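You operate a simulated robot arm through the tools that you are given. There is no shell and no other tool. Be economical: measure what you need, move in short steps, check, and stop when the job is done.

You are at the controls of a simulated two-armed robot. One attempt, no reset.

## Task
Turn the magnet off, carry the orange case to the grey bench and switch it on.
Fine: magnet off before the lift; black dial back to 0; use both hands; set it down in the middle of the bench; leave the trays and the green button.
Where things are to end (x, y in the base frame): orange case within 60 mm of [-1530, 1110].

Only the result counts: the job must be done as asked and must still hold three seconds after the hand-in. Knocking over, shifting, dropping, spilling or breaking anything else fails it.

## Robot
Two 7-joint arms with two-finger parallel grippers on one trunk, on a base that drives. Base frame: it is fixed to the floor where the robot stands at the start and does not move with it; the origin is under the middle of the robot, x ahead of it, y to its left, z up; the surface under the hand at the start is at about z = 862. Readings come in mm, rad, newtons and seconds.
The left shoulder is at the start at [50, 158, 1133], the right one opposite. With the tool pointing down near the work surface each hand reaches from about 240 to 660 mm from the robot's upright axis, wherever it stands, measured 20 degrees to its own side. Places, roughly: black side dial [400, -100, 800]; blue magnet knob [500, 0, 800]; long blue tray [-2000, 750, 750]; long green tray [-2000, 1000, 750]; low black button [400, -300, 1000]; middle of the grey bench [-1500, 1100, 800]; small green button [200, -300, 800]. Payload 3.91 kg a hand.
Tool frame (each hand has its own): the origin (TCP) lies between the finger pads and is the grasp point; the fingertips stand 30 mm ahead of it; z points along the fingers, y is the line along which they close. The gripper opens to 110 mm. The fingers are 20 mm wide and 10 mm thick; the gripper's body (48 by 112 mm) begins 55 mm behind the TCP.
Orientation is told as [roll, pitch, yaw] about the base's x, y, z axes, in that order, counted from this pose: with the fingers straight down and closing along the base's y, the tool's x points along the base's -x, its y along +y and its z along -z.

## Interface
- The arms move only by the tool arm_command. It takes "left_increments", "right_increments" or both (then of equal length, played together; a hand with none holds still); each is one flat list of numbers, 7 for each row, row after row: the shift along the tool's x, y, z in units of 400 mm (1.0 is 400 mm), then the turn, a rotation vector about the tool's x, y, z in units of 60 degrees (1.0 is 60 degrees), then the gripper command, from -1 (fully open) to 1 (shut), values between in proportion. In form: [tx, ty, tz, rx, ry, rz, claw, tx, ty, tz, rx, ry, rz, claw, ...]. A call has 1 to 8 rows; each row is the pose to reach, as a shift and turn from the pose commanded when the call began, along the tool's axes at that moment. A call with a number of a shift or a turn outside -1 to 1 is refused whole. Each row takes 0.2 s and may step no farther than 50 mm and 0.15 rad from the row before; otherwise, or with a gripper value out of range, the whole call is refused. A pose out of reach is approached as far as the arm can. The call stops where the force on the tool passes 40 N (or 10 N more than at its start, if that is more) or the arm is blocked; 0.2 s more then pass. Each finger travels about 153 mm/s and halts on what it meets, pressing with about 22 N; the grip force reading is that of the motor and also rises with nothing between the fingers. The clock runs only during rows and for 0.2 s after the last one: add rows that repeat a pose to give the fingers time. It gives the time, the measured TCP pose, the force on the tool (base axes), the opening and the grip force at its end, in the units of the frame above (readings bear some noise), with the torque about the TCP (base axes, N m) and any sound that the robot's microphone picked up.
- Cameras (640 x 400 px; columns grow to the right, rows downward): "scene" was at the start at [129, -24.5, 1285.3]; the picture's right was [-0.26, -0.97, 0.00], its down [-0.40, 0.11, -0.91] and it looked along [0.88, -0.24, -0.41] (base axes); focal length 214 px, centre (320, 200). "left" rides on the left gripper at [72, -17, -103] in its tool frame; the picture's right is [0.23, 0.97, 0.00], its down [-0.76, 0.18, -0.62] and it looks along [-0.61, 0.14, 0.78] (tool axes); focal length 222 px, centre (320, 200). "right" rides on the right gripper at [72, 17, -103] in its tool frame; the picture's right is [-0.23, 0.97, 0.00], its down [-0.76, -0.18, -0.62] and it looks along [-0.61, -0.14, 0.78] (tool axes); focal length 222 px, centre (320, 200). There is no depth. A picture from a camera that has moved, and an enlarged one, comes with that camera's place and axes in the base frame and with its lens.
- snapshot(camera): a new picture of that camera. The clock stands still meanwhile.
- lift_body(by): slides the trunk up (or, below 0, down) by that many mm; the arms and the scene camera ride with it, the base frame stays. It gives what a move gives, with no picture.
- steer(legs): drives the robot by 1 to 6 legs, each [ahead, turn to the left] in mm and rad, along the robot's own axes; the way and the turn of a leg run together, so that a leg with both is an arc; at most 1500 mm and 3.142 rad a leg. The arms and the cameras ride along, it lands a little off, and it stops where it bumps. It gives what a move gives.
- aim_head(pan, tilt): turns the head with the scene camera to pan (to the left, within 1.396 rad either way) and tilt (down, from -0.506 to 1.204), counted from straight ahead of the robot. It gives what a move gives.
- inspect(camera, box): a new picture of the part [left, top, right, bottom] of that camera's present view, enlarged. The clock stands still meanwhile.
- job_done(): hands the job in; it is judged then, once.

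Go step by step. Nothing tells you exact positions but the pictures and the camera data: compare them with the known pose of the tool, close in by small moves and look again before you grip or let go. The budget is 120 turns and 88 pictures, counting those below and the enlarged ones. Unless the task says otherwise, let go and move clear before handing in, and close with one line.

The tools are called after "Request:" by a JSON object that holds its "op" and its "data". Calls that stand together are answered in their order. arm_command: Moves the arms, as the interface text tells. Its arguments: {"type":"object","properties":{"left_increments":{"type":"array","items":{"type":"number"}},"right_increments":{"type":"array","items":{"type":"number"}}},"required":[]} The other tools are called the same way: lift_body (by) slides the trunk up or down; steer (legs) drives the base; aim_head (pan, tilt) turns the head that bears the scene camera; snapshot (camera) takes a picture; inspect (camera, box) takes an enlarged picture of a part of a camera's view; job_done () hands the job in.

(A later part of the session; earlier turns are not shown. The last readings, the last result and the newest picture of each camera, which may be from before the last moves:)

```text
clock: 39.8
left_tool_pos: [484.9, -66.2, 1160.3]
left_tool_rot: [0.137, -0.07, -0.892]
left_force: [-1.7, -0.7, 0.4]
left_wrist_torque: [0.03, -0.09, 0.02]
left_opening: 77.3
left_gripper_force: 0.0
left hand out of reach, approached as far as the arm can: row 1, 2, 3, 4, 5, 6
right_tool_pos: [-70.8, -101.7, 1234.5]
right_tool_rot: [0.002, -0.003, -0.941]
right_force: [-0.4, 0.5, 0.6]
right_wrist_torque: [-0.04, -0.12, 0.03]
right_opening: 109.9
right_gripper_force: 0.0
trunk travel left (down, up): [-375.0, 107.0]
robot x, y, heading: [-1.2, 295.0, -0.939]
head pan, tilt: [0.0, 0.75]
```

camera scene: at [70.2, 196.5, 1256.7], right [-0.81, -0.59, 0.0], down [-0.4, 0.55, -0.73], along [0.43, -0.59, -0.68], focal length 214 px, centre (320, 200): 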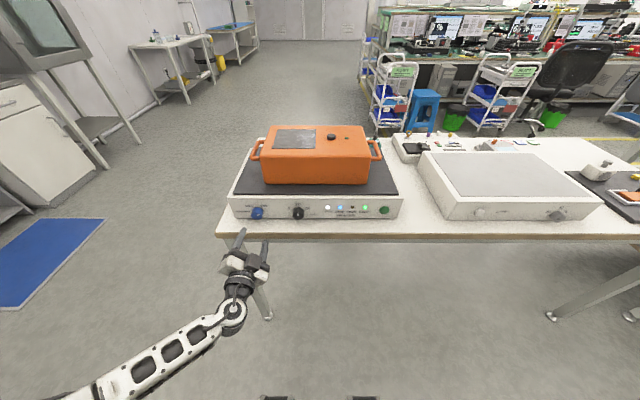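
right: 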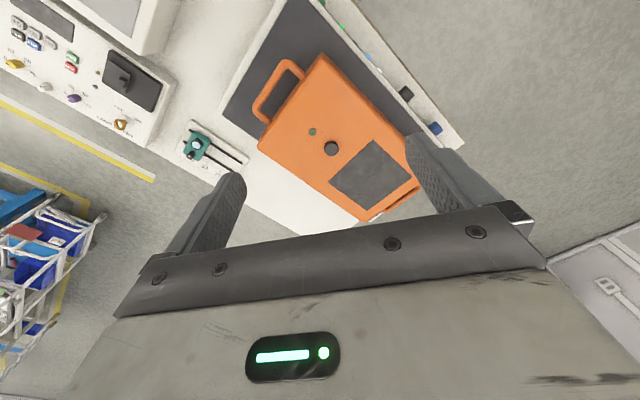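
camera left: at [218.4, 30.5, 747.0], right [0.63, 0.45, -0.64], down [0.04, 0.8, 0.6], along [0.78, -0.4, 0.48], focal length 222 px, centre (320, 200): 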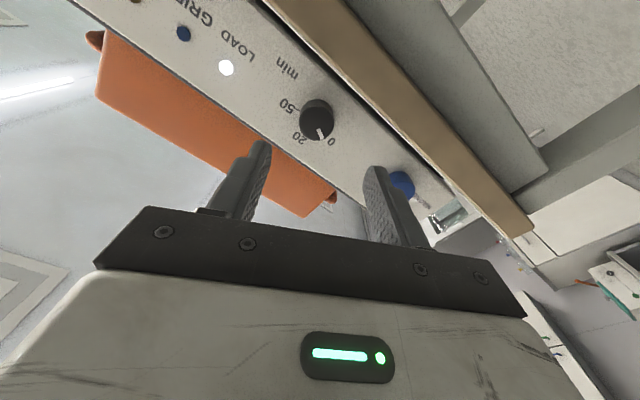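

The left hand is back to nearly fingers-down above the table. I'm squaring it up to the robot and bringing it back a little.

Request:
{"op": "arm_command", "data": {"left_increments": [0.08, 0, -0.02, 0.044, 0.022, 0.016, -0.4, 0.16, 0, -0.04, 0.088, 0.044, 0.032, -0.4, 0.24, 0, -0.04, 0.131, 0.067, 0.047, -0.4, 0.24, 0, -0.04, 0.131, 0.067, 0.047, -0.4]}}

Request:
{"op": "snapshot", "data": {"camera": "scene"}}

Request:
{"op": "snapshot", "data": {"camera": "left"}}

```text
clock: 40.8
left_tool_pos: [467.9, -50.9, 1175.0]
left_tool_rot: [-0.005, 0.048, -0.933]
left_force: [-0.1, -0.2, 1.0]
left_wrist_torque: [0.0, 0.06, -0.02]
left_opening: 76.7
left_gripper_force: 0.0
left hand out of reach, approached as far as the arm can: row 1, 2, 3, 4
right_tool_pos: [-67.1, -101.6, 1234.8]
right_tool_rot: [0.0, 0.0, -0.939]
right_force: [-0.5, 0.6, 0.1]
right_wrist_torque: [0.0, 0.01, 0.0]
right_opening: 109.9
right_gripper_force: 0.0
trunk travel left (down, up): [-375.0, 107.0]
robot x, y, heading: [-1.9, 292.7, -0.939]
head pan, tilt: [0.0, 0.75]
```

```text
55 pictures are left
camera scene: at [70.8, 196.6, 1256.6], right [-0.81, -0.59, 0.0], down [-0.4, 0.55, -0.73], along [0.43, -0.59, -0.68], focal length 214 px, centre (320, 200)
```

scene: 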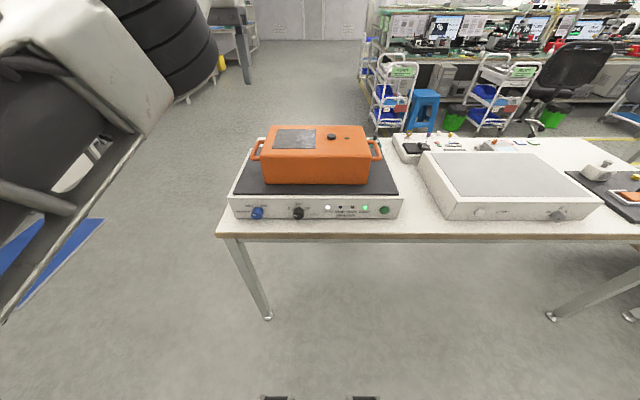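

```text
54 pictures are left
camera left: at [413.7, -6.2, 1281.0], right [0.65, 0.76, 0.01], down [0.62, -0.53, 0.59], along [0.45, -0.37, -0.81], focal length 222 px, centre (320, 200)
```

left: 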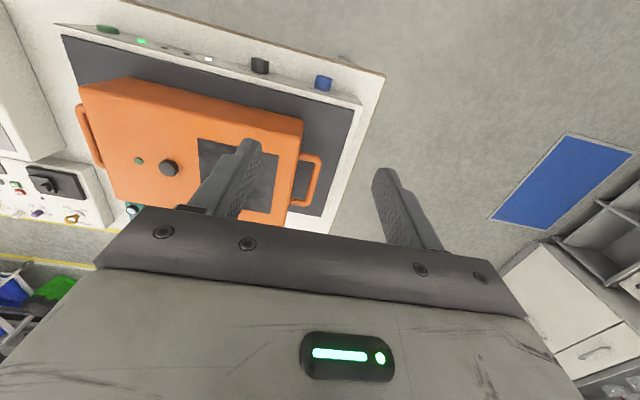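

The arm is at an awkward limit there. I'm moving the hand forward and lower into its normal working range.

Request:
{"op": "arm_command", "data": {"left_increments": [-0.05, 0, 0.05, 0, 0, 0, -0.4, -0.1, 0, 0.1, 0, 0, 0, -0.4, -0.12, 0, 0.17, 0, 0, 0, -0.4, -0.12, 0, 0.22, 0, 0, 0, -0.4]}}

```text
clock: 41.8
left_tool_pos: [492.4, -85.3, 1082.1]
left_tool_rot: [-0.005, 0.045, -0.932]
left_force: [-1.0, -0.3, -0.5]
left_wrist_torque: [-0.01, -0.01, 0.04]
left_opening: 77.3
left_gripper_force: 0.0
right_tool_pos: [-69.1, -102.0, 1233.4]
right_tool_rot: [-0.001, -0.001, -0.941]
right_force: [0.3, 0.6, -0.3]
right_wrist_torque: [-0.02, 0.0, -0.02]
right_opening: 109.8
right_gripper_force: 0.1
trunk travel left (down, up): [-375.0, 107.0]
robot x, y, heading: [-3.6, 298.7, -0.939]
head pan, tilt: [0.0, 0.75]
```

Request:
{"op": "arm_command", "data": {"left_increments": [0.06, 0.01, 0, 0, -0.043, 0.009, -0.4, 0.12, 0.02, 0, 0, -0.043, 0.009, -0.4, 0.18, 0.03, 0, 0, -0.043, 0.009, -0.4]}}

Request:
{"op": "steer", "data": {"legs": [[190, 0]]}}

Request:
{"op": "snapshot", "data": {"camera": "scene"}}

Request:
{"op": "snapshot", "data": {"camera": "left"}}

Request:
{"op": "snapshot", "data": {"camera": "right"}}

```text
clock: 42.6
left_tool_pos: [499.3, -54.8, 1092.3]
left_tool_rot: [-0.005, 0.003, -0.94]
left_force: [-0.2, 0.1, 0.4]
left_wrist_torque: [0.02, 0.0, -0.03]
left_opening: 76.7
left_gripper_force: 0.0
left hand out of reach, approached as far as the arm can: row 1, 2, 3
right_tool_pos: [-68.2, -101.3, 1235.0]
right_tool_rot: [0.0, 0.001, -0.941]
right_force: [0.5, 0.2, -0.2]
right_wrist_torque: [-0.05, -0.03, 0.01]
right_opening: 110.0
right_gripper_force: 0.2
trunk travel left (down, up): [-375.0, 107.0]
robot x, y, heading: [-3.3, 298.3, -0.94]
head pan, tilt: [0.0, 0.75]
```

```text
clock: 44.2
left_tool_pos: [611.8, -205.6, 1092.5]
left_tool_rot: [-0.005, 0.003, -0.941]
left_force: [0.4, -0.7, -0.2]
left_wrist_torque: [0.01, 0.04, -0.03]
left_opening: 76.8
left_gripper_force: 0.0
right_tool_pos: [43.4, -254.2, 1235.0]
right_tool_rot: [0.001, -0.001, -0.938]
right_force: [0.3, 0.2, -0.3]
right_wrist_torque: [0.01, 0.02, -0.01]
right_opening: 110.0
right_gripper_force: 0.1
trunk travel left (down, up): [-375.0, 107.0]
robot x, y, heading: [109.3, 145.8, -0.937]
head pan, tilt: [0.0, 0.75]
```

```text
53 pictures are left
camera scene: at [182.2, 44.0, 1256.6], right [-0.81, -0.59, 0.0], down [-0.4, 0.55, -0.73], along [0.43, -0.59, -0.68], focal length 214 px, centre (320, 200)
```

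scene: 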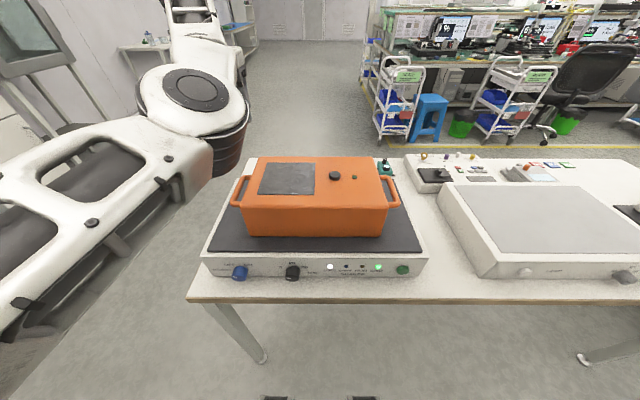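

```text
52 pictures are left
camera left: at [555.9, -157.9, 1197.4], right [0.65, 0.76, 0.0], down [0.6, -0.51, 0.62], along [0.47, -0.41, -0.78], focal length 222 px, centre (320, 200)
```

left: 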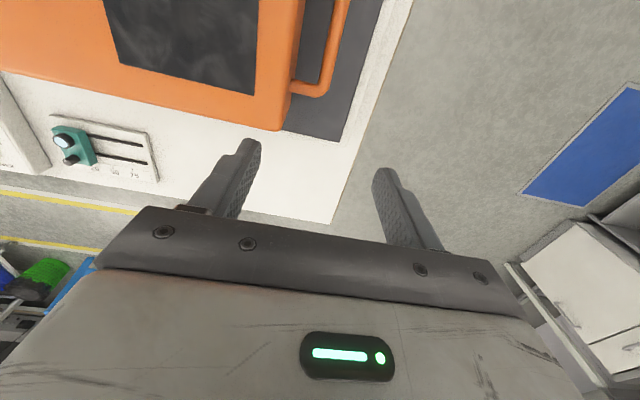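

```text
51 pictures are left
camera right: at [13.9, -185.9, 1336.4], right [0.92, 0.39, 0.0], down [0.31, -0.72, 0.62], along [0.24, -0.57, -0.78], focal length 222 px, centre (320, 200)
```

right: 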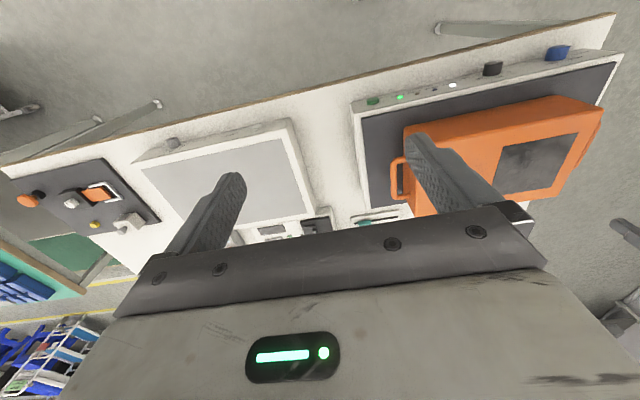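

The robot has moved in and the case is well placed. I'm enlarging the handles to locate them.

Request:
{"op": "inspect", "data": {"camera": "scene", "box": [220, 150, 320, 250]}}

Request:
{"op": "inspect", "data": {"camera": "scene", "box": [320, 150, 420, 250]}}

Request:
{"op": "inspect", "data": {"camera": "left", "box": [240, 0, 400, 100]}}

```text
4.00 times, centred on (270, 200) of scene
camera zoom: at [182.2, 44.0, 1256.6], right [-0.81, -0.59, 0.0], down [-0.4, 0.55, -0.73], along [0.43, -0.59, -0.68], focal length 858 px, centre (520, 200)
```

zoom: 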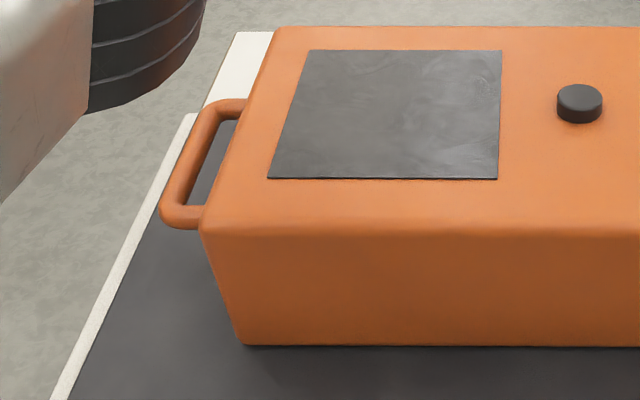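

```text
4.00 times, centred on (370, 200) of scene
camera zoom: at [182.2, 44.0, 1256.6], right [-0.81, -0.59, 0.0], down [-0.4, 0.55, -0.73], along [0.43, -0.59, -0.68], focal length 858 px, centre (120, 200)
```

zoom: 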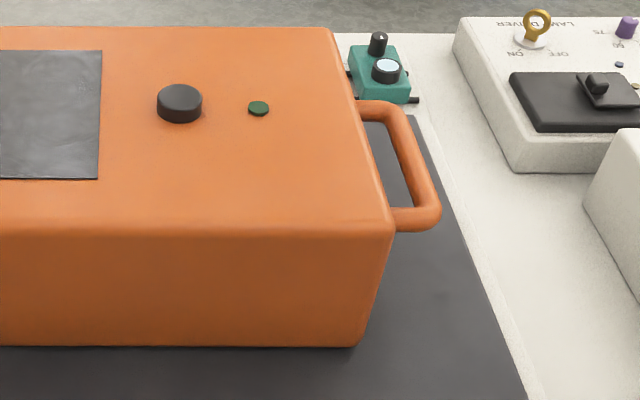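

```text
4.00 times, centred on (320, 50) of left
camera zoom: at [555.9, -157.9, 1197.4], right [0.65, 0.76, 0.0], down [0.6, -0.51, 0.62], along [0.47, -0.41, -0.78], focal length 888 px, centre (320, 800)
```

zoom: 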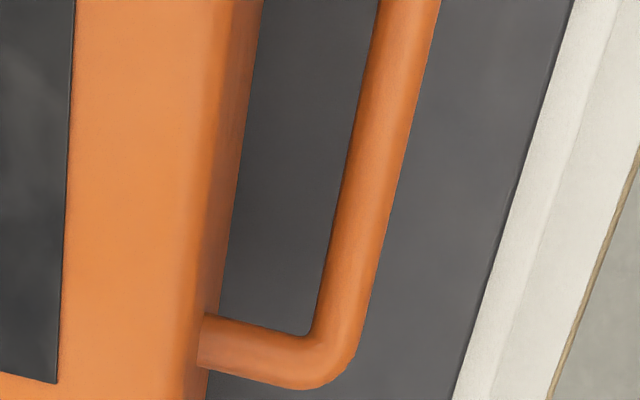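

I put the left handle bar at 520 mm ahead, 196 left, z 921, and the right one at 520 ahead, 177 right, z 921. I'm moving both hands above their handles at about z 1000, the left one cautiously.

Request:
{"op": "arm_command", "data": {"left_increments": [0, 0, 0.025, 0, 0, 0, 0.38, 0, 0, 0.05, 0, 0, 0, 0.38, 0, 0, 0.075, 0, 0, 0, 0.38, 0, 0, 0.1, 0, 0, 0, 0.38, 0, 0, 0.125, 0, 0, 0, 0.38, 0, 0, 0.15, 0, 0, 0, 0.38, 0, 0, 0.175, 0, 0, 0, 0.38, 0, 0, 0.2, 0, 0, 0, 0.38], "right_increments": [-0.074, 0.035, 0.073, 0, 0, 0, -0.4, -0.148, 0.07, 0.147, 0, 0, 0, -0.4, -0.222, 0.105, 0.22, 0, 0, 0, 0.38, -0.296, 0.14, 0.294, 0, 0, 0, 0.38, -0.37, 0.175, 0.367, 0, 0, 0, 0.38, -0.444, 0.21, 0.44, 0, 0, 0, 0.38, -0.518, 0.245, 0.514, 0, 0, 0, 0.38, -0.5925, 0.28, 0.5875, 0, 0, 0, 0.38]}}

Request:
{"op": "snapshot", "data": {"camera": "scene"}}

Request:
{"op": "snapshot", "data": {"camera": "left"}}

Request:
{"op": "snapshot", "data": {"camera": "right"}}

```text
clock: 46.0
left_tool_pos: [611.3, -206.7, 1012.9]
left_tool_rot: [-0.006, 0.0, -0.941]
left_force: [0.4, -0.1, 0.1]
left_wrist_torque: [0.0, -0.03, 0.0]
left_opening: 33.8
left_gripper_force: 0.0
right_tool_pos: [260.9, -376.2, 1001.9]
right_tool_rot: [0.002, -0.004, -0.939]
right_force: [-0.2, -0.4, -0.5]
right_wrist_torque: [-0.04, -0.02, 0.01]
right_opening: 34.2
right_gripper_force: 0.1
right hand out of reach, approached as far as the arm can: row 8
trunk travel left (down, up): [-375.0, 107.0]
robot x, y, heading: [111.3, 140.7, -0.934]
head pan, tilt: [0.0, 0.75]
```

```text
47 pictures are left
camera scene: at [181.6, 44.5, 1256.8], right [-0.81, -0.59, 0.0], down [-0.4, 0.55, -0.73], along [0.43, -0.59, -0.68], focal length 214 px, centre (320, 200)
```

scene: 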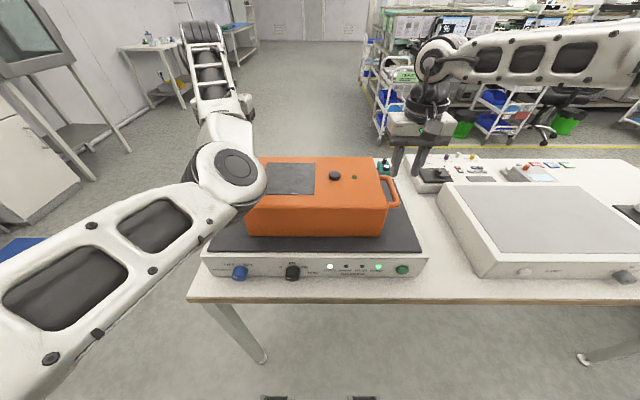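

```text
46 pictures are left
camera left: at [554.9, -157.6, 1117.8], right [0.65, 0.76, 0.0], down [0.6, -0.51, 0.62], along [0.47, -0.41, -0.78], focal length 222 px, centre (320, 200)
```

left: 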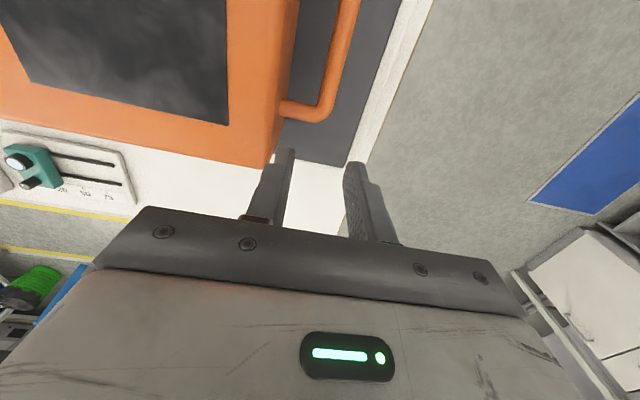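

```text
45 pictures are left
camera right: at [231.3, -307.5, 1104.0], right [0.92, 0.39, 0.0], down [0.3, -0.72, 0.63], along [0.25, -0.58, -0.78], focal length 222 px, centre (320, 200)
```

right: 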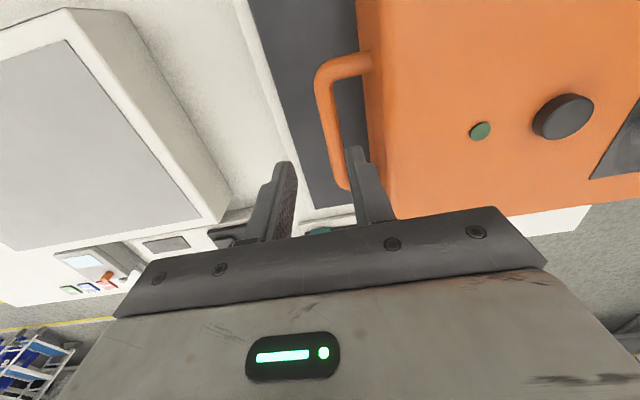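

The left arm's elbow has ended up low, over the case, so lowering it here would hit the case. I'm raising both hands and backing off to re-pose the left arm.

Request:
{"op": "arm_command", "data": {"left_increments": [0, 0, -0.06, 0, 0, 0, 0.38, 0, 0, -0.12, 0, 0, 0, 0.38, 0, 0, -0.2, 0, 0, 0, 0.38], "right_increments": [0, 0, -0.1, 0, 0, 0, 0.38, 0, 0, -0.2, 0, 0, 0, 0.38, 0, 0, -0.3, 0, 0, 0, 0.38]}}

Request:
{"op": "steer", "data": {"legs": [[-350, 0]]}}

Request:
{"op": "aim_head", "data": {"pan": 0.6, "tilt": 0.2}}

Request:
{"op": "snapshot", "data": {"camera": "scene"}}

```text
clock: 46.8
left_tool_pos: [611.5, -205.3, 1093.8]
left_tool_rot: [-0.005, 0.002, -0.942]
left_force: [0.8, -0.6, 0.9]
left_wrist_torque: [-0.03, -0.01, 0.02]
left_opening: 34.2
left_gripper_force: 0.0
right_tool_pos: [252.5, -373.4, 1119.0]
right_tool_rot: [-0.001, -0.001, -0.94]
right_force: [0.2, 0.7, -0.1]
right_wrist_torque: [0.01, -0.01, -0.03]
right_opening: 34.4
right_gripper_force: 0.0
right hand out of reach, approached as far as the arm can: row 3
trunk travel left (down, up): [-375.0, 107.0]
robot x, y, heading: [111.0, 145.1, -0.938]
head pan, tilt: [0.0, 0.75]
```

```text
clock: 49.0
left_tool_pos: [404.9, 77.8, 1094.0]
left_tool_rot: [-0.004, 0.001, -0.938]
left_force: [-0.3, 0.8, 0.3]
left_wrist_torque: [0.01, -0.04, 0.02]
left_opening: 34.1
left_gripper_force: 0.0
right_tool_pos: [46.9, -92.6, 1118.2]
right_tool_rot: [0.0, -0.001, -0.938]
right_force: [-0.9, 0.2, 0.6]
right_wrist_torque: [-0.05, -0.01, 0.04]
right_opening: 34.1
right_gripper_force: 0.0
trunk travel left (down, up): [-375.0, 107.0]
robot x, y, heading: [-97.1, 427.4, -0.935]
head pan, tilt: [0.0, 0.75]
```

```text
clock: 50.0
left_tool_pos: [404.4, 76.5, 1093.3]
left_tool_rot: [-0.005, 0.004, -0.938]
left_force: [0.0, 0.8, -0.3]
left_wrist_torque: [0.01, 0.0, 0.02]
left_opening: 34.1
left_gripper_force: 0.1
right_tool_pos: [47.3, -90.9, 1118.1]
right_tool_rot: [-0.001, 0.0, -0.936]
right_force: [1.1, 0.4, 0.3]
right_wrist_torque: [-0.02, -0.03, 0.02]
right_opening: 34.1
right_gripper_force: 0.1
trunk travel left (down, up): [-375.0, 107.0]
robot x, y, heading: [-100.9, 424.7, -0.932]
head pan, tilt: [0.6, 0.201]
```

```text
44 pictures are left
camera scene: at [13.2, 363.3, 1306.3], right [-0.33, -0.94, 0.0], down [-0.19, 0.07, -0.98], along [0.92, -0.32, -0.2], focal length 214 px, centre (320, 200)
```

scene: 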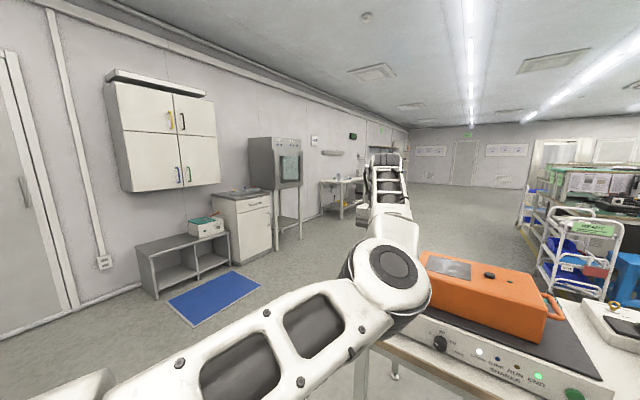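

The elbow hangs forward and low. I'll tip the left hand's fingers inward, so the forearm has to come from the left, while drawing the hand back and to the left.

Request:
{"op": "arm_command", "data": {"left_increments": [0.03, 0.03, 0, 0.13, 0, 0, 0.38, 0.06, 0.06, 0, 0.26, 0, 0, 0.38, 0.09, 0.09, 0, 0.39, 0, 0, 0.38, 0.12, 0.12, 0, 0.52, 0, 0, 0.38, 0.15, 0.15, 0, 0.65, 0, 0, 0.38, 0.18, 0.18, 0, 0.78, 0, 0, 0.38, 0.21, 0.21, 0, 0.91, 0, 0, 0.38, 0.24, 0.24, 0, 1, 0, 0, 0.38]}}

Request:
{"op": "snapshot", "data": {"camera": "scene"}}

```text
clock: 51.9
left_tool_pos: [424.7, 211.9, 1093.0]
left_tool_rot: [-1.052, 0.004, -0.94]
left_force: [0.5, 0.1, 0.0]
left_wrist_torque: [0.01, -0.01, -0.02]
left_opening: 34.1
left_gripper_force: 0.1
right_tool_pos: [47.8, -91.5, 1117.7]
right_tool_rot: [0.001, -0.002, -0.937]
right_force: [-0.7, -0.2, 0.2]
right_wrist_torque: [0.0, 0.02, -0.01]
right_opening: 34.1
right_gripper_force: 0.0
trunk travel left (down, up): [-375.0, 107.0]
robot x, y, heading: [-100.5, 429.4, -0.93]
head pan, tilt: [0.6, 0.201]
```

```text
43 pictures are left
camera scene: at [13.4, 363.8, 1306.3], right [-0.33, -0.94, 0.0], down [-0.19, 0.07, -0.98], along [0.93, -0.32, -0.2], focal length 214 px, centre (320, 200)
```

scene: 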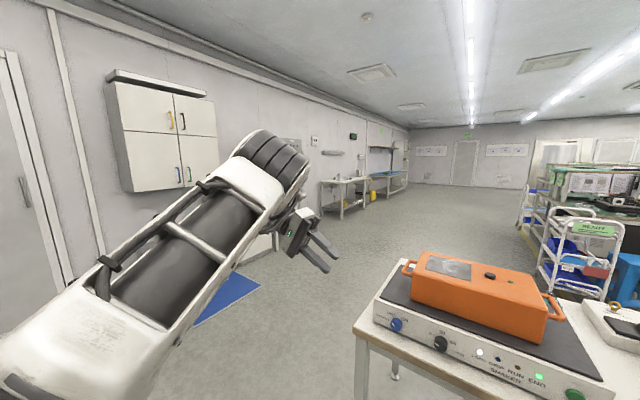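

That worked: the forearm now comes from the left. I'm tipping the hand back upright at about 480 mm ahead and checking the elbow stays out.

Request:
{"op": "arm_command", "data": {"left_increments": [0, -0.0125, 0.022, -0.13, 0, 0, 0.38, 0, -0.025, 0.043, -0.26, 0, 0, 0.38, 0, -0.0375, 0.065, -0.39, 0, 0, 0.38, 0, -0.05, 0.086, -0.52, 0, 0, 0.38, 0, -0.0625, 0.108, -0.65, 0, 0, 0.38, 0, -0.075, 0.129, -0.78, 0, 0, 0.38, 0, -0.0875, 0.151, -0.9, 0, 0, 0.38, 0, -0.1, 0.1725, -1, 0, 0, 0.38]}}

Request:
{"op": "snapshot", "data": {"camera": "scene"}}

```text
clock: 53.6
left_tool_pos: [378.7, 163.1, 1099.8]
left_tool_rot: [-0.014, -0.002, -0.938]
left_force: [-0.4, -0.8, -0.5]
left_wrist_torque: [0.02, 0.01, -0.03]
left_opening: 34.2
left_gripper_force: 0.0
left hand out of reach, approached as far as the arm can: row 8
right_tool_pos: [46.9, -92.0, 1117.1]
right_tool_rot: [-0.001, 0.001, -0.938]
right_force: [-0.3, -0.6, 0.2]
right_wrist_torque: [0.0, 0.0, 0.03]
right_opening: 33.9
right_gripper_force: 0.1
trunk travel left (down, up): [-375.0, 107.0]
robot x, y, heading: [-96.4, 426.7, -0.933]
head pan, tilt: [0.6, 0.201]
```

```text
42 pictures are left
camera scene: at [13.3, 363.2, 1306.3], right [-0.33, -0.94, 0.0], down [-0.19, 0.07, -0.98], along [0.93, -0.32, -0.2], focal length 214 px, centre (320, 200)
```

scene: 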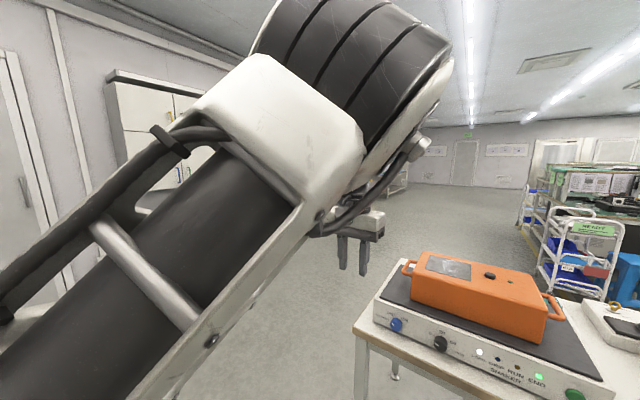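

The left elbow is now out to the side. I'm driving back in and moving the hands over the handles.

Request:
{"op": "steer", "data": {"legs": [[350, 0]]}}

Request:
{"op": "aim_head", "data": {"pan": 0, "tilt": 0.75}}

Request:
{"op": "snapshot", "data": {"camera": "scene"}}

```text
clock: 55.9
left_tool_pos: [585.9, -117.3, 1096.7]
left_tool_rot: [-0.013, 0.006, -0.936]
left_force: [0.6, -0.1, -0.6]
left_wrist_torque: [0.02, 0.01, 0.01]
left_opening: 34.2
left_gripper_force: 0.1
right_tool_pos: [252.4, -372.4, 1117.2]
right_tool_rot: [0.0, -0.001, -0.939]
right_force: [0.9, 0.2, -0.2]
right_wrist_torque: [-0.01, -0.03, -0.01]
right_opening: 34.0
right_gripper_force: 0.0
trunk travel left (down, up): [-375.0, 107.0]
robot x, y, heading: [106.9, 148.8, -0.939]
head pan, tilt: [0.6, 0.201]
```

```text
clock: 56.9
left_tool_pos: [585.0, -116.2, 1096.8]
left_tool_rot: [-0.011, 0.006, -0.934]
left_force: [0.0, -0.1, 0.6]
left_wrist_torque: [0.01, 0.02, 0.0]
left_opening: 33.9
left_gripper_force: 0.0
right_tool_pos: [250.6, -371.8, 1117.9]
right_tool_rot: [-0.001, -0.002, -0.94]
right_force: [-0.2, -0.7, -0.5]
right_wrist_torque: [0.01, -0.01, 0.02]
right_opening: 33.9
right_gripper_force: 0.0
trunk travel left (down, up): [-375.0, 107.0]
robot x, y, heading: [108.9, 148.5, -0.934]
head pan, tilt: [0.0, 0.75]
```

```text
41 pictures are left
camera scene: at [180.2, 46.8, 1256.8], right [-0.81, -0.59, 0.0], down [-0.4, 0.55, -0.73], along [0.43, -0.59, -0.68], focal length 214 px, centre (320, 200)
```

scene: 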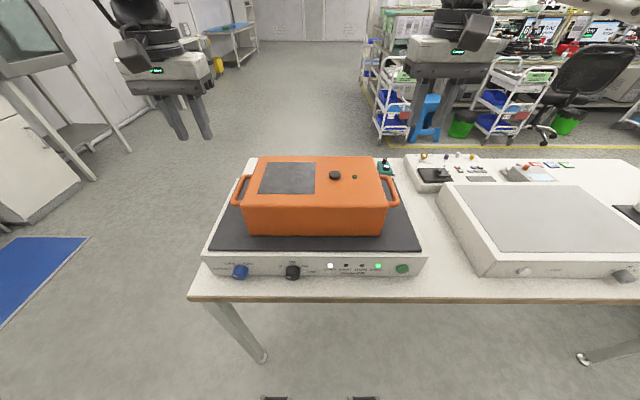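

Both hands hang clear above the case. I'm bringing them down over the handle bars at about z 1000.

Request:
{"op": "arm_command", "data": {"left_increments": [-0.02, -0.025, 0.06, 0, 0, 0, 0.38, -0.04, -0.05, 0.12, 0, 0, 0, 0.38, -0.06, -0.07, 0.18, 0, 0, 0, 0.38, -0.07, -0.082, 0.2425, 0, 0, 0, 0.38], "right_increments": [0, 0.008, 0.07, 0, 0, 0, 0.38, 0, 0.008, 0.14, 0, 0, 0, 0.38, 0, 0.008, 0.21, 0, 0, 0, 0.38, 0, 0.008, 0.28, 0, 0, 0, 0.38]}}

Request:
{"op": "snapshot", "data": {"camera": "left"}}

Request:
{"op": "snapshot", "data": {"camera": "right"}}

```text
clock: 57.9
left_tool_pos: [596.4, -161.2, 1001.4]
left_tool_rot: [-0.012, 0.007, -0.932]
left_force: [0.2, -1.5, -0.9]
left_wrist_torque: [0.0, 0.01, -0.03]
left_opening: 34.1
left_gripper_force: 0.2
left hand out of reach, approached as far as the arm can: row 1, 2, 3, 4
right_tool_pos: [255.2, -371.4, 1004.6]
right_tool_rot: [0.0, 0.0, -0.94]
right_force: [0.1, 0.5, -0.1]
right_wrist_torque: [0.01, -0.05, 0.02]
right_opening: 34.0
right_gripper_force: 0.1
trunk travel left (down, up): [-375.0, 107.0]
robot x, y, heading: [105.8, 148.4, -0.939]
head pan, tilt: [0.0, 0.75]
```

```text
40 pictures are left
camera left: at [538.9, -112.4, 1105.8], right [0.65, 0.76, -0.01], down [0.61, -0.5, 0.62], along [0.46, -0.4, -0.79], focal length 222 px, centre (320, 200)
```

left: 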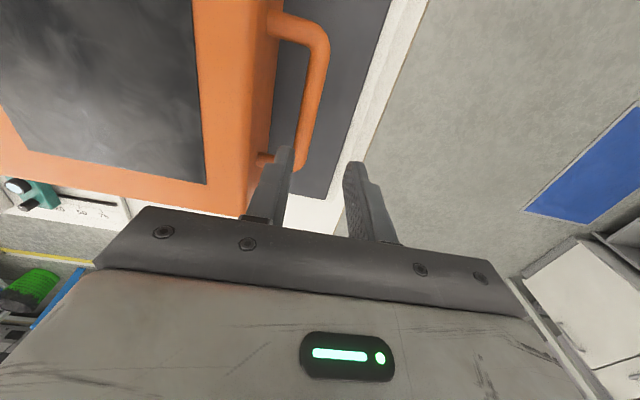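

```text
39 pictures are left
camera right: at [225.1, -302.6, 1107.8], right [0.92, 0.39, 0.0], down [0.31, -0.72, 0.62], along [0.24, -0.57, -0.78], focal length 222 px, centre (320, 200)
```

right: 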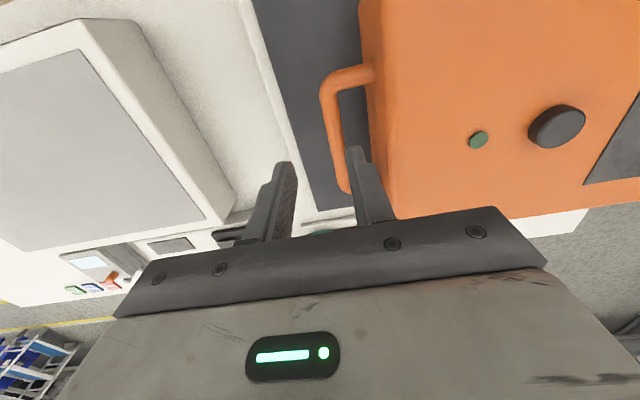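

The bars lie about 14–16 mm inward of each hand. I'm correcting both sideways and fore-aft while still above the case.

Request:
{"op": "arm_command", "data": {"left_increments": [0.018, -0.02, 0.02, 0, 0, 0, 0.38, 0.035, -0.04, 0.04, 0, 0, 0, 0.38], "right_increments": [-0.02, 0.018, 0.02, 0, 0, 0, 0.38, -0.04, 0.035, 0.04, 0, 0, 0, 0.38]}}

```text
clock: 58.5
left_tool_pos: [594.4, -162.5, 990.7]
left_tool_rot: [-0.008, 0.003, -0.936]
left_force: [-0.4, -0.7, -0.9]
left_wrist_torque: [-0.02, 0.01, 0.02]
left_opening: 34.0
left_gripper_force: 0.2
left hand out of reach, approached as far as the arm can: row 1, 2
right_tool_pos: [259.5, -371.3, 992.5]
right_tool_rot: [0.003, 0.0, -0.94]
right_force: [0.7, 0.7, 0.1]
right_wrist_torque: [-0.02, 0.02, 0.0]
right_opening: 34.2
right_gripper_force: 0.1
right hand out of reach, approached as far as the arm can: row 1, 2
trunk travel left (down, up): [-375.0, 107.0]
robot x, y, heading: [107.4, 146.9, -0.935]
head pan, tilt: [0.0, 0.75]
```

Both hands are short of their inward targets, probably because they're high relative to the shoulders. I'm raising the trunk 100 mm and bringing the hands back down.

Request:
{"op": "lift_body", "data": {"by": 100}}

Request:
{"op": "arm_command", "data": {"left_increments": [0.01, -0.01, 0.07, 0, 0, 0, 0.38, 0.02, -0.02, 0.14, 0, 0, 0, 0.38, 0.03, -0.03, 0.2, 0, 0, 0, 0.38, 0.03, -0.035, 0.24, 0, 0, 0, 0.38], "right_increments": [-0.01, 0.01, 0.07, 0, 0, 0, 0.38, -0.02, 0.02, 0.14, 0, 0, 0, 0.38, -0.03, 0.03, 0.2, 0, 0, 0, 0.38, -0.03, 0.03, 0.24, 0, 0, 0, 0.38]}}

```text
clock: 59.8
left_tool_pos: [593.7, -162.5, 1092.4]
left_tool_rot: [-0.012, 0.005, -0.936]
left_force: [-0.1, -0.8, 0.2]
left_wrist_torque: [0.0, 0.03, 0.0]
left_opening: 33.7
left_gripper_force: 0.0
right_tool_pos: [258.8, -369.8, 1092.4]
right_tool_rot: [0.002, -0.001, -0.939]
right_force: [-0.3, -0.1, -0.5]
right_wrist_torque: [-0.02, 0.03, -0.03]
right_opening: 34.1
right_gripper_force: 0.1
trunk travel left (down, up): [-475.0, 7.0]
robot x, y, heading: [108.1, 147.4, -0.941]
head pan, tilt: [0.0, 0.75]
```

```text
clock: 60.8
left_tool_pos: [592.3, -164.9, 994.7]
left_tool_rot: [-0.015, 0.007, -0.936]
left_force: [-0.1, 0.0, 0.2]
left_wrist_torque: [0.02, -0.02, 0.01]
left_opening: 34.1
left_gripper_force: 0.1
left hand out of reach, approached as far as the arm can: row 1, 2, 3, 4
right_tool_pos: [236.8, -365.3, 1016.2]
right_tool_rot: [0.004, -0.001, -0.94]
right_force: [0.6, -0.9, 0.4]
right_wrist_torque: [0.02, 0.01, -0.02]
right_opening: 34.1
right_gripper_force: 0.0
right hand out of reach, approached as far as the arm can: row 1, 2, 3, 4
trunk travel left (down, up): [-475.0, 7.0]
robot x, y, heading: [111.2, 146.1, -0.942]
head pan, tilt: [0.0, 0.75]
```

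The right hand got worse with the trunk up, so I'll look at the arm postures before choosing.

Request:
{"op": "lift_body", "data": {"by": -100}}

Request:
{"op": "aim_head", "data": {"pan": -0.5, "tilt": 0.3}}

Request:
{"op": "snapshot", "data": {"camera": "scene"}}

Request:
{"op": "aim_head", "data": {"pan": 0.7, "tilt": 0.3}}

Request:
{"op": "snapshot", "data": {"camera": "scene"}}

```text
clock: 61.7
left_tool_pos: [591.6, -163.9, 929.2]
left_tool_rot: [-0.015, 0.007, -0.937]
left_force: [0.8, -0.5, 0.2]
left_wrist_torque: [0.0, 0.01, -0.02]
left_opening: 34.4
left_gripper_force: 0.2
right_tool_pos: [239.2, -365.0, 959.8]
right_tool_rot: [0.011, -0.015, -0.941]
right_force: [-7.9, 4.3, 15.4]
right_wrist_torque: [0.45, -0.01, 0.2]
right_opening: 32.2
right_gripper_force: 0.0
trunk travel left (down, up): [-410.0, 72.0]
robot x, y, heading: [105.5, 145.2, -0.942]
head pan, tilt: [0.0, 0.75]
stopped: the force on the tool passed its limit at 58 N (the readings are from after the stop); the commanded pose is now the measured one
```

```text
clock: 62.6
left_tool_pos: [592.4, -163.8, 930.0]
left_tool_rot: [-0.016, 0.007, -0.935]
left_force: [0.0, 0.2, -1.0]
left_wrist_torque: [0.0, 0.03, 0.03]
left_opening: 34.2
left_gripper_force: 0.0
right_tool_pos: [240.5, -366.0, 960.2]
right_tool_rot: [0.01, -0.019, -0.94]
right_force: [-4.8, 0.4, 18.8]
right_wrist_torque: [0.37, -0.12, 0.08]
right_opening: 32.1
right_gripper_force: 0.1
trunk travel left (down, up): [-410.0, 72.0]
robot x, y, heading: [111.9, 143.9, -0.94]
head pan, tilt: [-0.499, 0.3]
```

```text
38 pictures are left
camera scene: at [142.4, 22.5, 1332.3], right [-0.99, -0.13, 0.0], down [-0.04, 0.29, -0.96], along [0.13, -0.95, -0.29], focal length 214 px, centre (320, 200)
```

scene: 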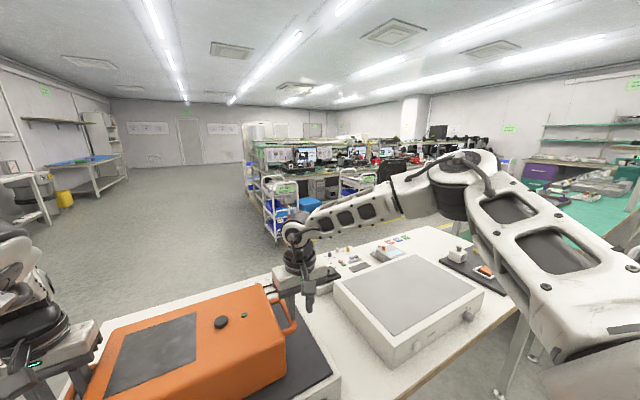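

```text
clock: 64.0
left_tool_pos: [592.6, -163.5, 930.1]
left_tool_rot: [-0.013, 0.007, -0.934]
left_force: [-0.2, -0.1, -1.0]
left_wrist_torque: [-0.02, 0.01, 0.0]
left_opening: 34.3
left_gripper_force: 0.0
right_tool_pos: [239.3, -365.7, 959.7]
right_tool_rot: [0.011, -0.018, -0.938]
right_force: [-2.2, -3.8, 23.6]
right_wrist_torque: [0.35, -0.22, -0.02]
right_opening: 32.2
right_gripper_force: 0.1
trunk travel left (down, up): [-410.0, 72.0]
robot x, y, heading: [106.5, 148.2, -0.935]
head pan, tilt: [0.7, 0.3]
```

```text
37 pictures are left
camera scene: at [220.9, 92.8, 1332.3], right [-0.24, -0.97, 0.0], down [-0.29, 0.07, -0.96], along [0.93, -0.23, -0.29], focal length 214 px, centre (320, 200)
```

scene: 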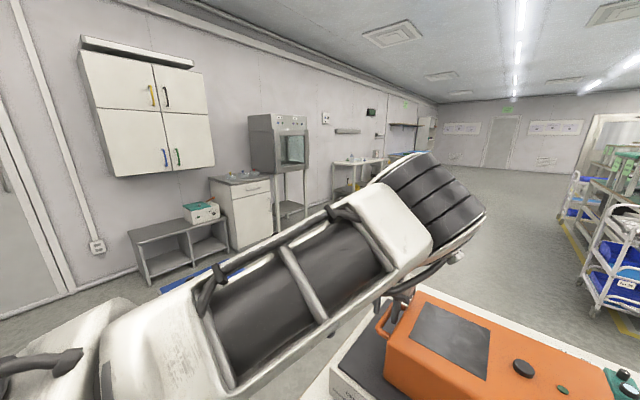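

Lowering the trunk took the hands down with it, and the right finger pressed on the handle. I'm lifting both hands clear now, then checking whether the case moved.

Request:
{"op": "arm_command", "data": {"left_increments": [0, 0, -0.08, 0, 0, 0, 0.38, 0, 0, -0.16, 0, 0, 0, 0.38, 0, 0, -0.2, 0, 0, 0, 0.38], "right_increments": [0, 0, -0.08, 0, 0, 0, 0.38, 0, 0, -0.16, 0, 0, 0, 0.38, 0, 0, -0.24, 0, 0, 0, 0.38]}}

Request:
{"op": "aim_head", "data": {"pan": 0, "tilt": 0.75}}

Request:
{"op": "snapshot", "data": {"camera": "scene"}}

```text
clock: 64.8
left_tool_pos: [593.6, -164.8, 1009.2]
left_tool_rot: [-0.015, 0.007, -0.935]
left_force: [-0.1, 0.7, -1.4]
left_wrist_torque: [0.01, 0.01, 0.02]
left_opening: 34.0
left_gripper_force: 0.0
right_tool_pos: [239.1, -365.3, 1055.0]
right_tool_rot: [0.009, -0.015, -0.937]
right_force: [0.7, 0.3, 0.4]
right_wrist_torque: [-0.04, -0.04, 0.03]
right_opening: 34.3
right_gripper_force: 0.1
trunk travel left (down, up): [-410.0, 72.0]
robot x, y, heading: [104.8, 144.6, -0.938]
head pan, tilt: [0.7, 0.3]
```

```text
clock: 65.9
left_tool_pos: [593.6, -163.7, 1008.6]
left_tool_rot: [-0.015, 0.01, -0.935]
left_force: [-1.4, -0.4, -0.7]
left_wrist_torque: [-0.01, 0.03, -0.01]
left_opening: 34.3
left_gripper_force: 0.1
right_tool_pos: [238.6, -366.5, 1055.3]
right_tool_rot: [0.009, -0.016, -0.94]
right_force: [0.2, -0.3, -0.4]
right_wrist_torque: [0.01, 0.01, 0.0]
right_opening: 34.1
right_gripper_force: 0.1
trunk travel left (down, up): [-410.0, 72.0]
robot x, y, heading: [105.1, 147.1, -0.932]
head pan, tilt: [0.0, 0.75]
```

```text
36 pictures are left
camera scene: at [180.0, 46.6, 1291.7], right [-0.81, -0.59, 0.0], down [-0.4, 0.55, -0.73], along [0.43, -0.59, -0.68], focal length 214 px, centre (320, 200)
```

scene: 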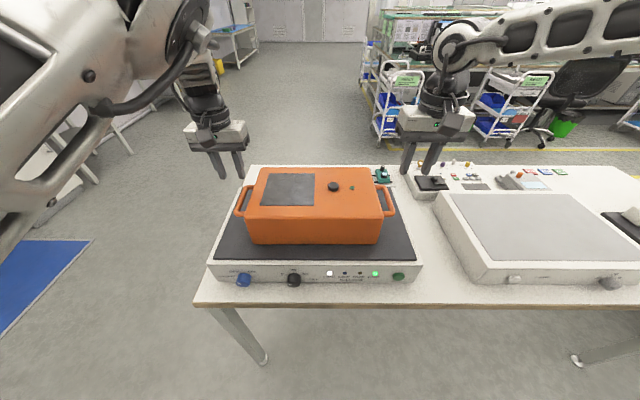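

The case looks unmoved. I'm tilting both hands about 24° so the fingers point inward, which eases the wrists, and moving towards the bars.

Request:
{"op": "arm_command", "data": {"left_increments": [0.012, -0.01, 0, 0.13, 0, 0, 0.4, 0.025, -0.02, 0.01, 0.26, 0, 0, 0.4, 0.038, -0.03, 0.02, 0.39, 0, 0, 0.4], "right_increments": [-0.025, 0.02, 0.03, -0.13, 0, 0, 0.4, -0.05, 0.04, 0.06, -0.26, 0, 0, 0.4, -0.077, 0.06, 0.1, -0.39, 0, 0, 0.4]}}

Request:
{"op": "snapshot", "data": {"camera": "left"}}

Request:
{"op": "snapshot", "data": {"camera": "right"}}

```text
clock: 66.7
left_tool_pos: [576.7, -159.6, 1001.0]
left_tool_rot: [-0.427, 0.007, -0.937]
left_force: [0.1, -0.3, 0.8]
left_wrist_torque: [0.03, -0.02, 0.0]
left_opening: 32.8
left_gripper_force: 0.1
right_tool_pos: [277.6, -377.2, 1016.7]
right_tool_rot: [0.42, -0.018, -0.938]
right_force: [-0.4, 0.0, 0.3]
right_wrist_torque: [0.01, -0.02, 0.0]
right_opening: 32.8
right_gripper_force: 0.1
trunk travel left (down, up): [-410.0, 72.0]
robot x, y, heading: [104.4, 150.7, -0.94]
head pan, tilt: [0.0, 0.75]
```

```text
35 pictures are left
camera left: at [554.1, -86.1, 1103.8], right [0.58, 0.71, -0.4], down [0.79, -0.37, 0.49], along [0.2, -0.6, -0.78], focal length 222 px, centre (320, 200)
```

left: 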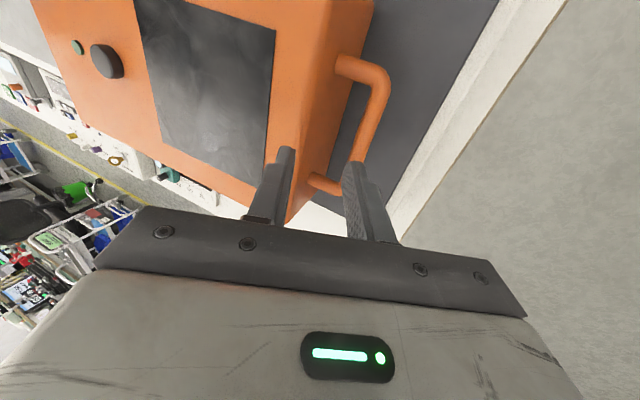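

```text
34 pictures are left
camera right: at [211.9, -332.8, 1115.1], right [0.85, 0.35, 0.4], down [0.11, -0.85, 0.51], along [0.52, -0.39, -0.76], focal length 222 px, centre (320, 200)
```

right: 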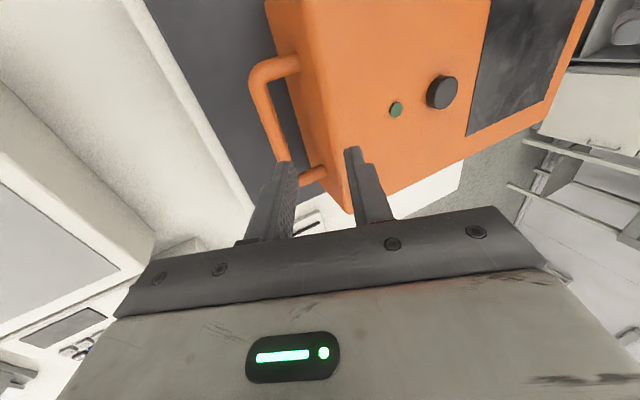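

Tilted, both hands reach exactly. I'll line up 60 mm back along each tool axis and then slide in diagonally so the fingers straddle the bars.

Request:
{"op": "arm_command", "data": {"left_increments": [0.008, 0.041, 0.006, 0, 0, 0, 0.35, 0.015, 0.082, 0.0125, 0, 0, 0, 0.35], "right_increments": [0.005, -0.05, 0.023, 0, 0, 0, 0.35, 0.0105, -0.1015, 0.0465, 0, 0, 0, 0.35]}}

Request:
{"op": "snapshot", "data": {"camera": "left"}}

Request:
{"op": "snapshot", "data": {"camera": "right"}}

Request:
{"op": "snapshot", "data": {"camera": "scene"}}

```text
clock: 67.3
left_tool_pos: [594.6, -138.9, 984.3]
left_tool_rot: [-0.424, 0.007, -0.938]
left_force: [-0.3, -0.4, 0.3]
left_wrist_torque: [0.02, -0.01, -0.01]
left_opening: 35.7
left_gripper_force: 0.0
right_tool_pos: [250.9, -391.0, 983.5]
right_tool_rot: [0.417, -0.016, -0.939]
right_force: [-0.3, 0.8, 0.3]
right_wrist_torque: [0.02, 0.01, 0.01]
right_opening: 35.8
right_gripper_force: 0.2
trunk travel left (down, up): [-410.0, 72.0]
robot x, y, heading: [105.9, 145.5, -0.938]
head pan, tilt: [0.0, 0.75]
```

```text
33 pictures are left
camera left: at [573.2, -63.9, 1086.0], right [0.58, 0.71, -0.4], down [0.79, -0.37, 0.49], along [0.2, -0.6, -0.78], focal length 222 px, centre (320, 200)
```

left: 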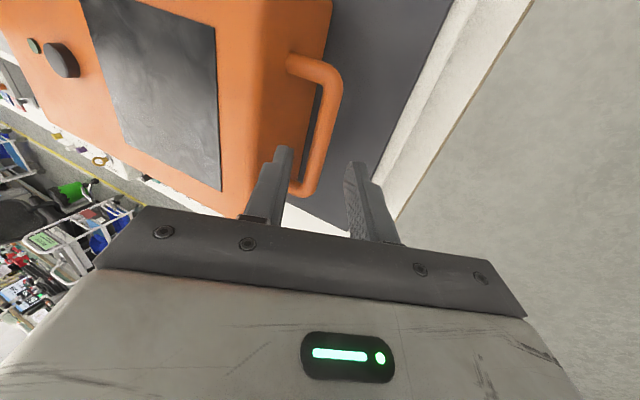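

```text
32 pictures are left
camera right: at [185.3, -347.3, 1081.8], right [0.85, 0.35, 0.4], down [0.11, -0.85, 0.51], along [0.52, -0.39, -0.76], focal length 222 px, centre (320, 200)
```

right: 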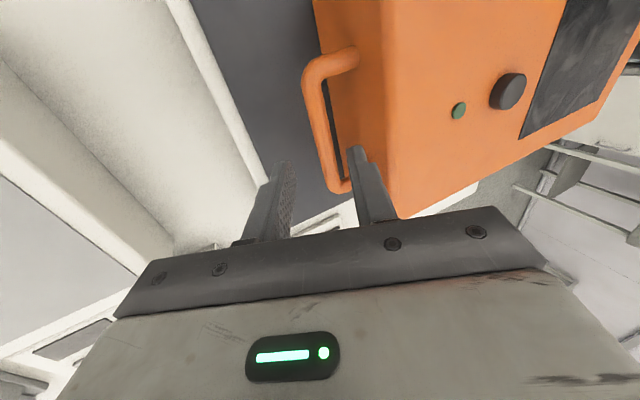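

```text
31 pictures are left
camera scene: at [180.0, 46.5, 1291.7], right [-0.81, -0.59, 0.0], down [-0.4, 0.55, -0.73], along [0.43, -0.59, -0.68], focal length 214 px, centre (320, 200)
```

scene: 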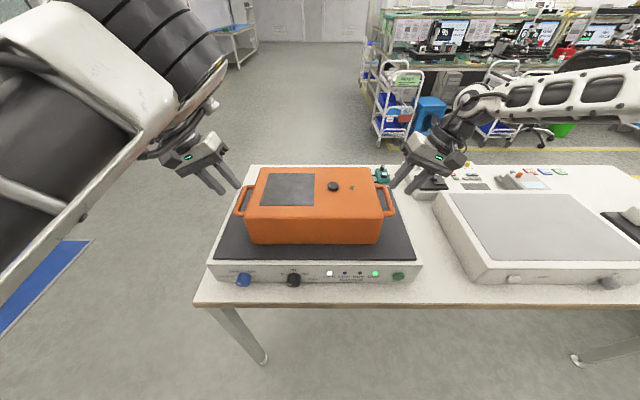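

Request:
{"op": "inspect", "data": {"camera": "left", "box": [260, 60, 400, 200]}}

Request:
{"op": "inspect", "data": {"camera": "right", "box": [250, 60, 390, 200]}}

```text
2.86 times, centred on (330, 130) of left
camera zoom: at [573.2, -63.9, 1086.0], right [0.58, 0.71, -0.4], down [0.79, -0.37, 0.49], along [0.2, -0.6, -0.78], focal length 635 px, centre (291, 400)
```

zoom: 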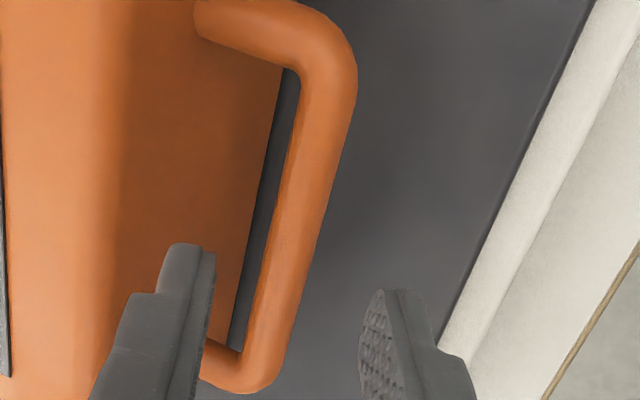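

```text
2.86 times, centred on (320, 130) of right
camera zoom: at [185.3, -347.3, 1081.8], right [0.85, 0.35, 0.4], down [0.11, -0.85, 0.51], along [0.52, -0.39, -0.76], focal length 635 px, centre (320, 400)
```

zoom: 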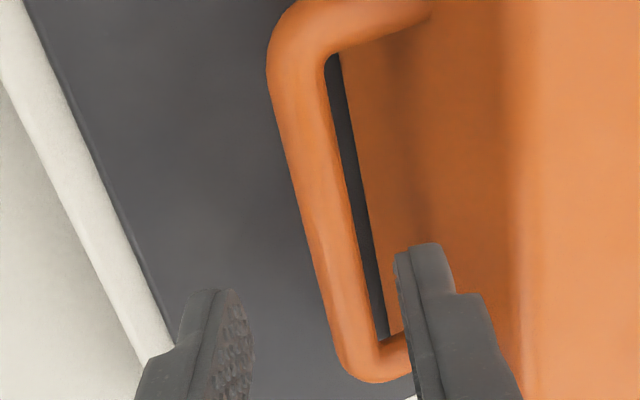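

The left hand is dead on its bar, and the right is within 2 mm. I'm sliding both in.

Request:
{"op": "arm_command", "data": {"left_increments": [0, 0, 0.035, 0, 0, 0, 0.42, 0, 0, 0.07, 0, 0, 0, 0.42, 0, 0, 0.105, 0, 0, 0, 0.42, 0, 0, 0.14, 0, 0, 0, 0.42], "right_increments": [0, 0.004, 0.035, 0, 0, 0, 0.42, 0, 0.004, 0.07, 0, 0, 0, 0.42, 0, 0.004, 0.105, 0, 0, 0, 0.42, 0, 0.004, 0.14, 0, 0, 0, 0.42]}}

Request:
{"op": "inspect", "data": {"camera": "left", "box": [240, 80, 420, 240]}}

Request:
{"op": "inspect", "data": {"camera": "right", "box": [230, 80, 410, 240]}}

```text
clock: 68.3
left_tool_pos: [575.1, -151.4, 932.5]
left_tool_rot: [-0.422, 0.007, -0.935]
left_force: [0.2, 0.1, -0.2]
left_wrist_torque: [0.01, 0.0, 0.03]
left_opening: 32.0
left_gripper_force: 0.3
right_tool_pos: [264.3, -374.7, 935.5]
right_tool_rot: [0.419, -0.016, -0.942]
right_force: [-0.3, 0.3, 0.0]
right_wrist_torque: [0.01, -0.02, -0.02]
right_opening: 31.7
right_gripper_force: 0.1
right hand out of reach, approached as far as the arm can: row 4
trunk travel left (down, up): [-410.0, 72.0]
robot x, y, heading: [107.8, 148.7, -0.94]
head pan, tilt: [0.0, 0.75]
```

```text
2.50 times, centred on (330, 160) of left
camera zoom: at [553.8, -77.5, 1034.5], right [0.58, 0.71, -0.4], down [0.79, -0.37, 0.49], along [0.2, -0.6, -0.78], focal length 555 px, centre (295, 300)
```

zoom: 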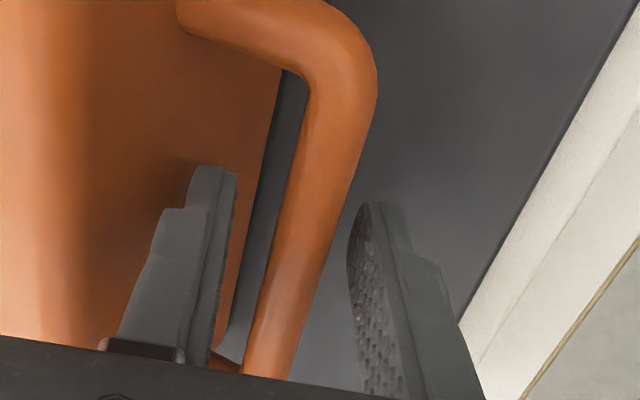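

```text
2.50 times, centred on (320, 160) of right
camera zoom: at [199.0, -330.3, 1034.8], right [0.85, 0.35, 0.4], down [0.11, -0.85, 0.51], along [0.52, -0.39, -0.76], focal length 555 px, centre (320, 300)
```

zoom: 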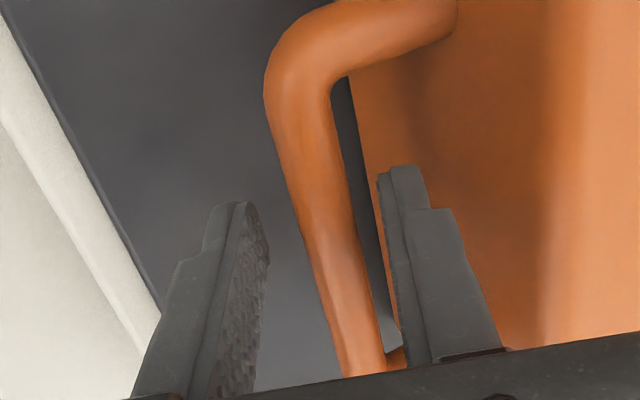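

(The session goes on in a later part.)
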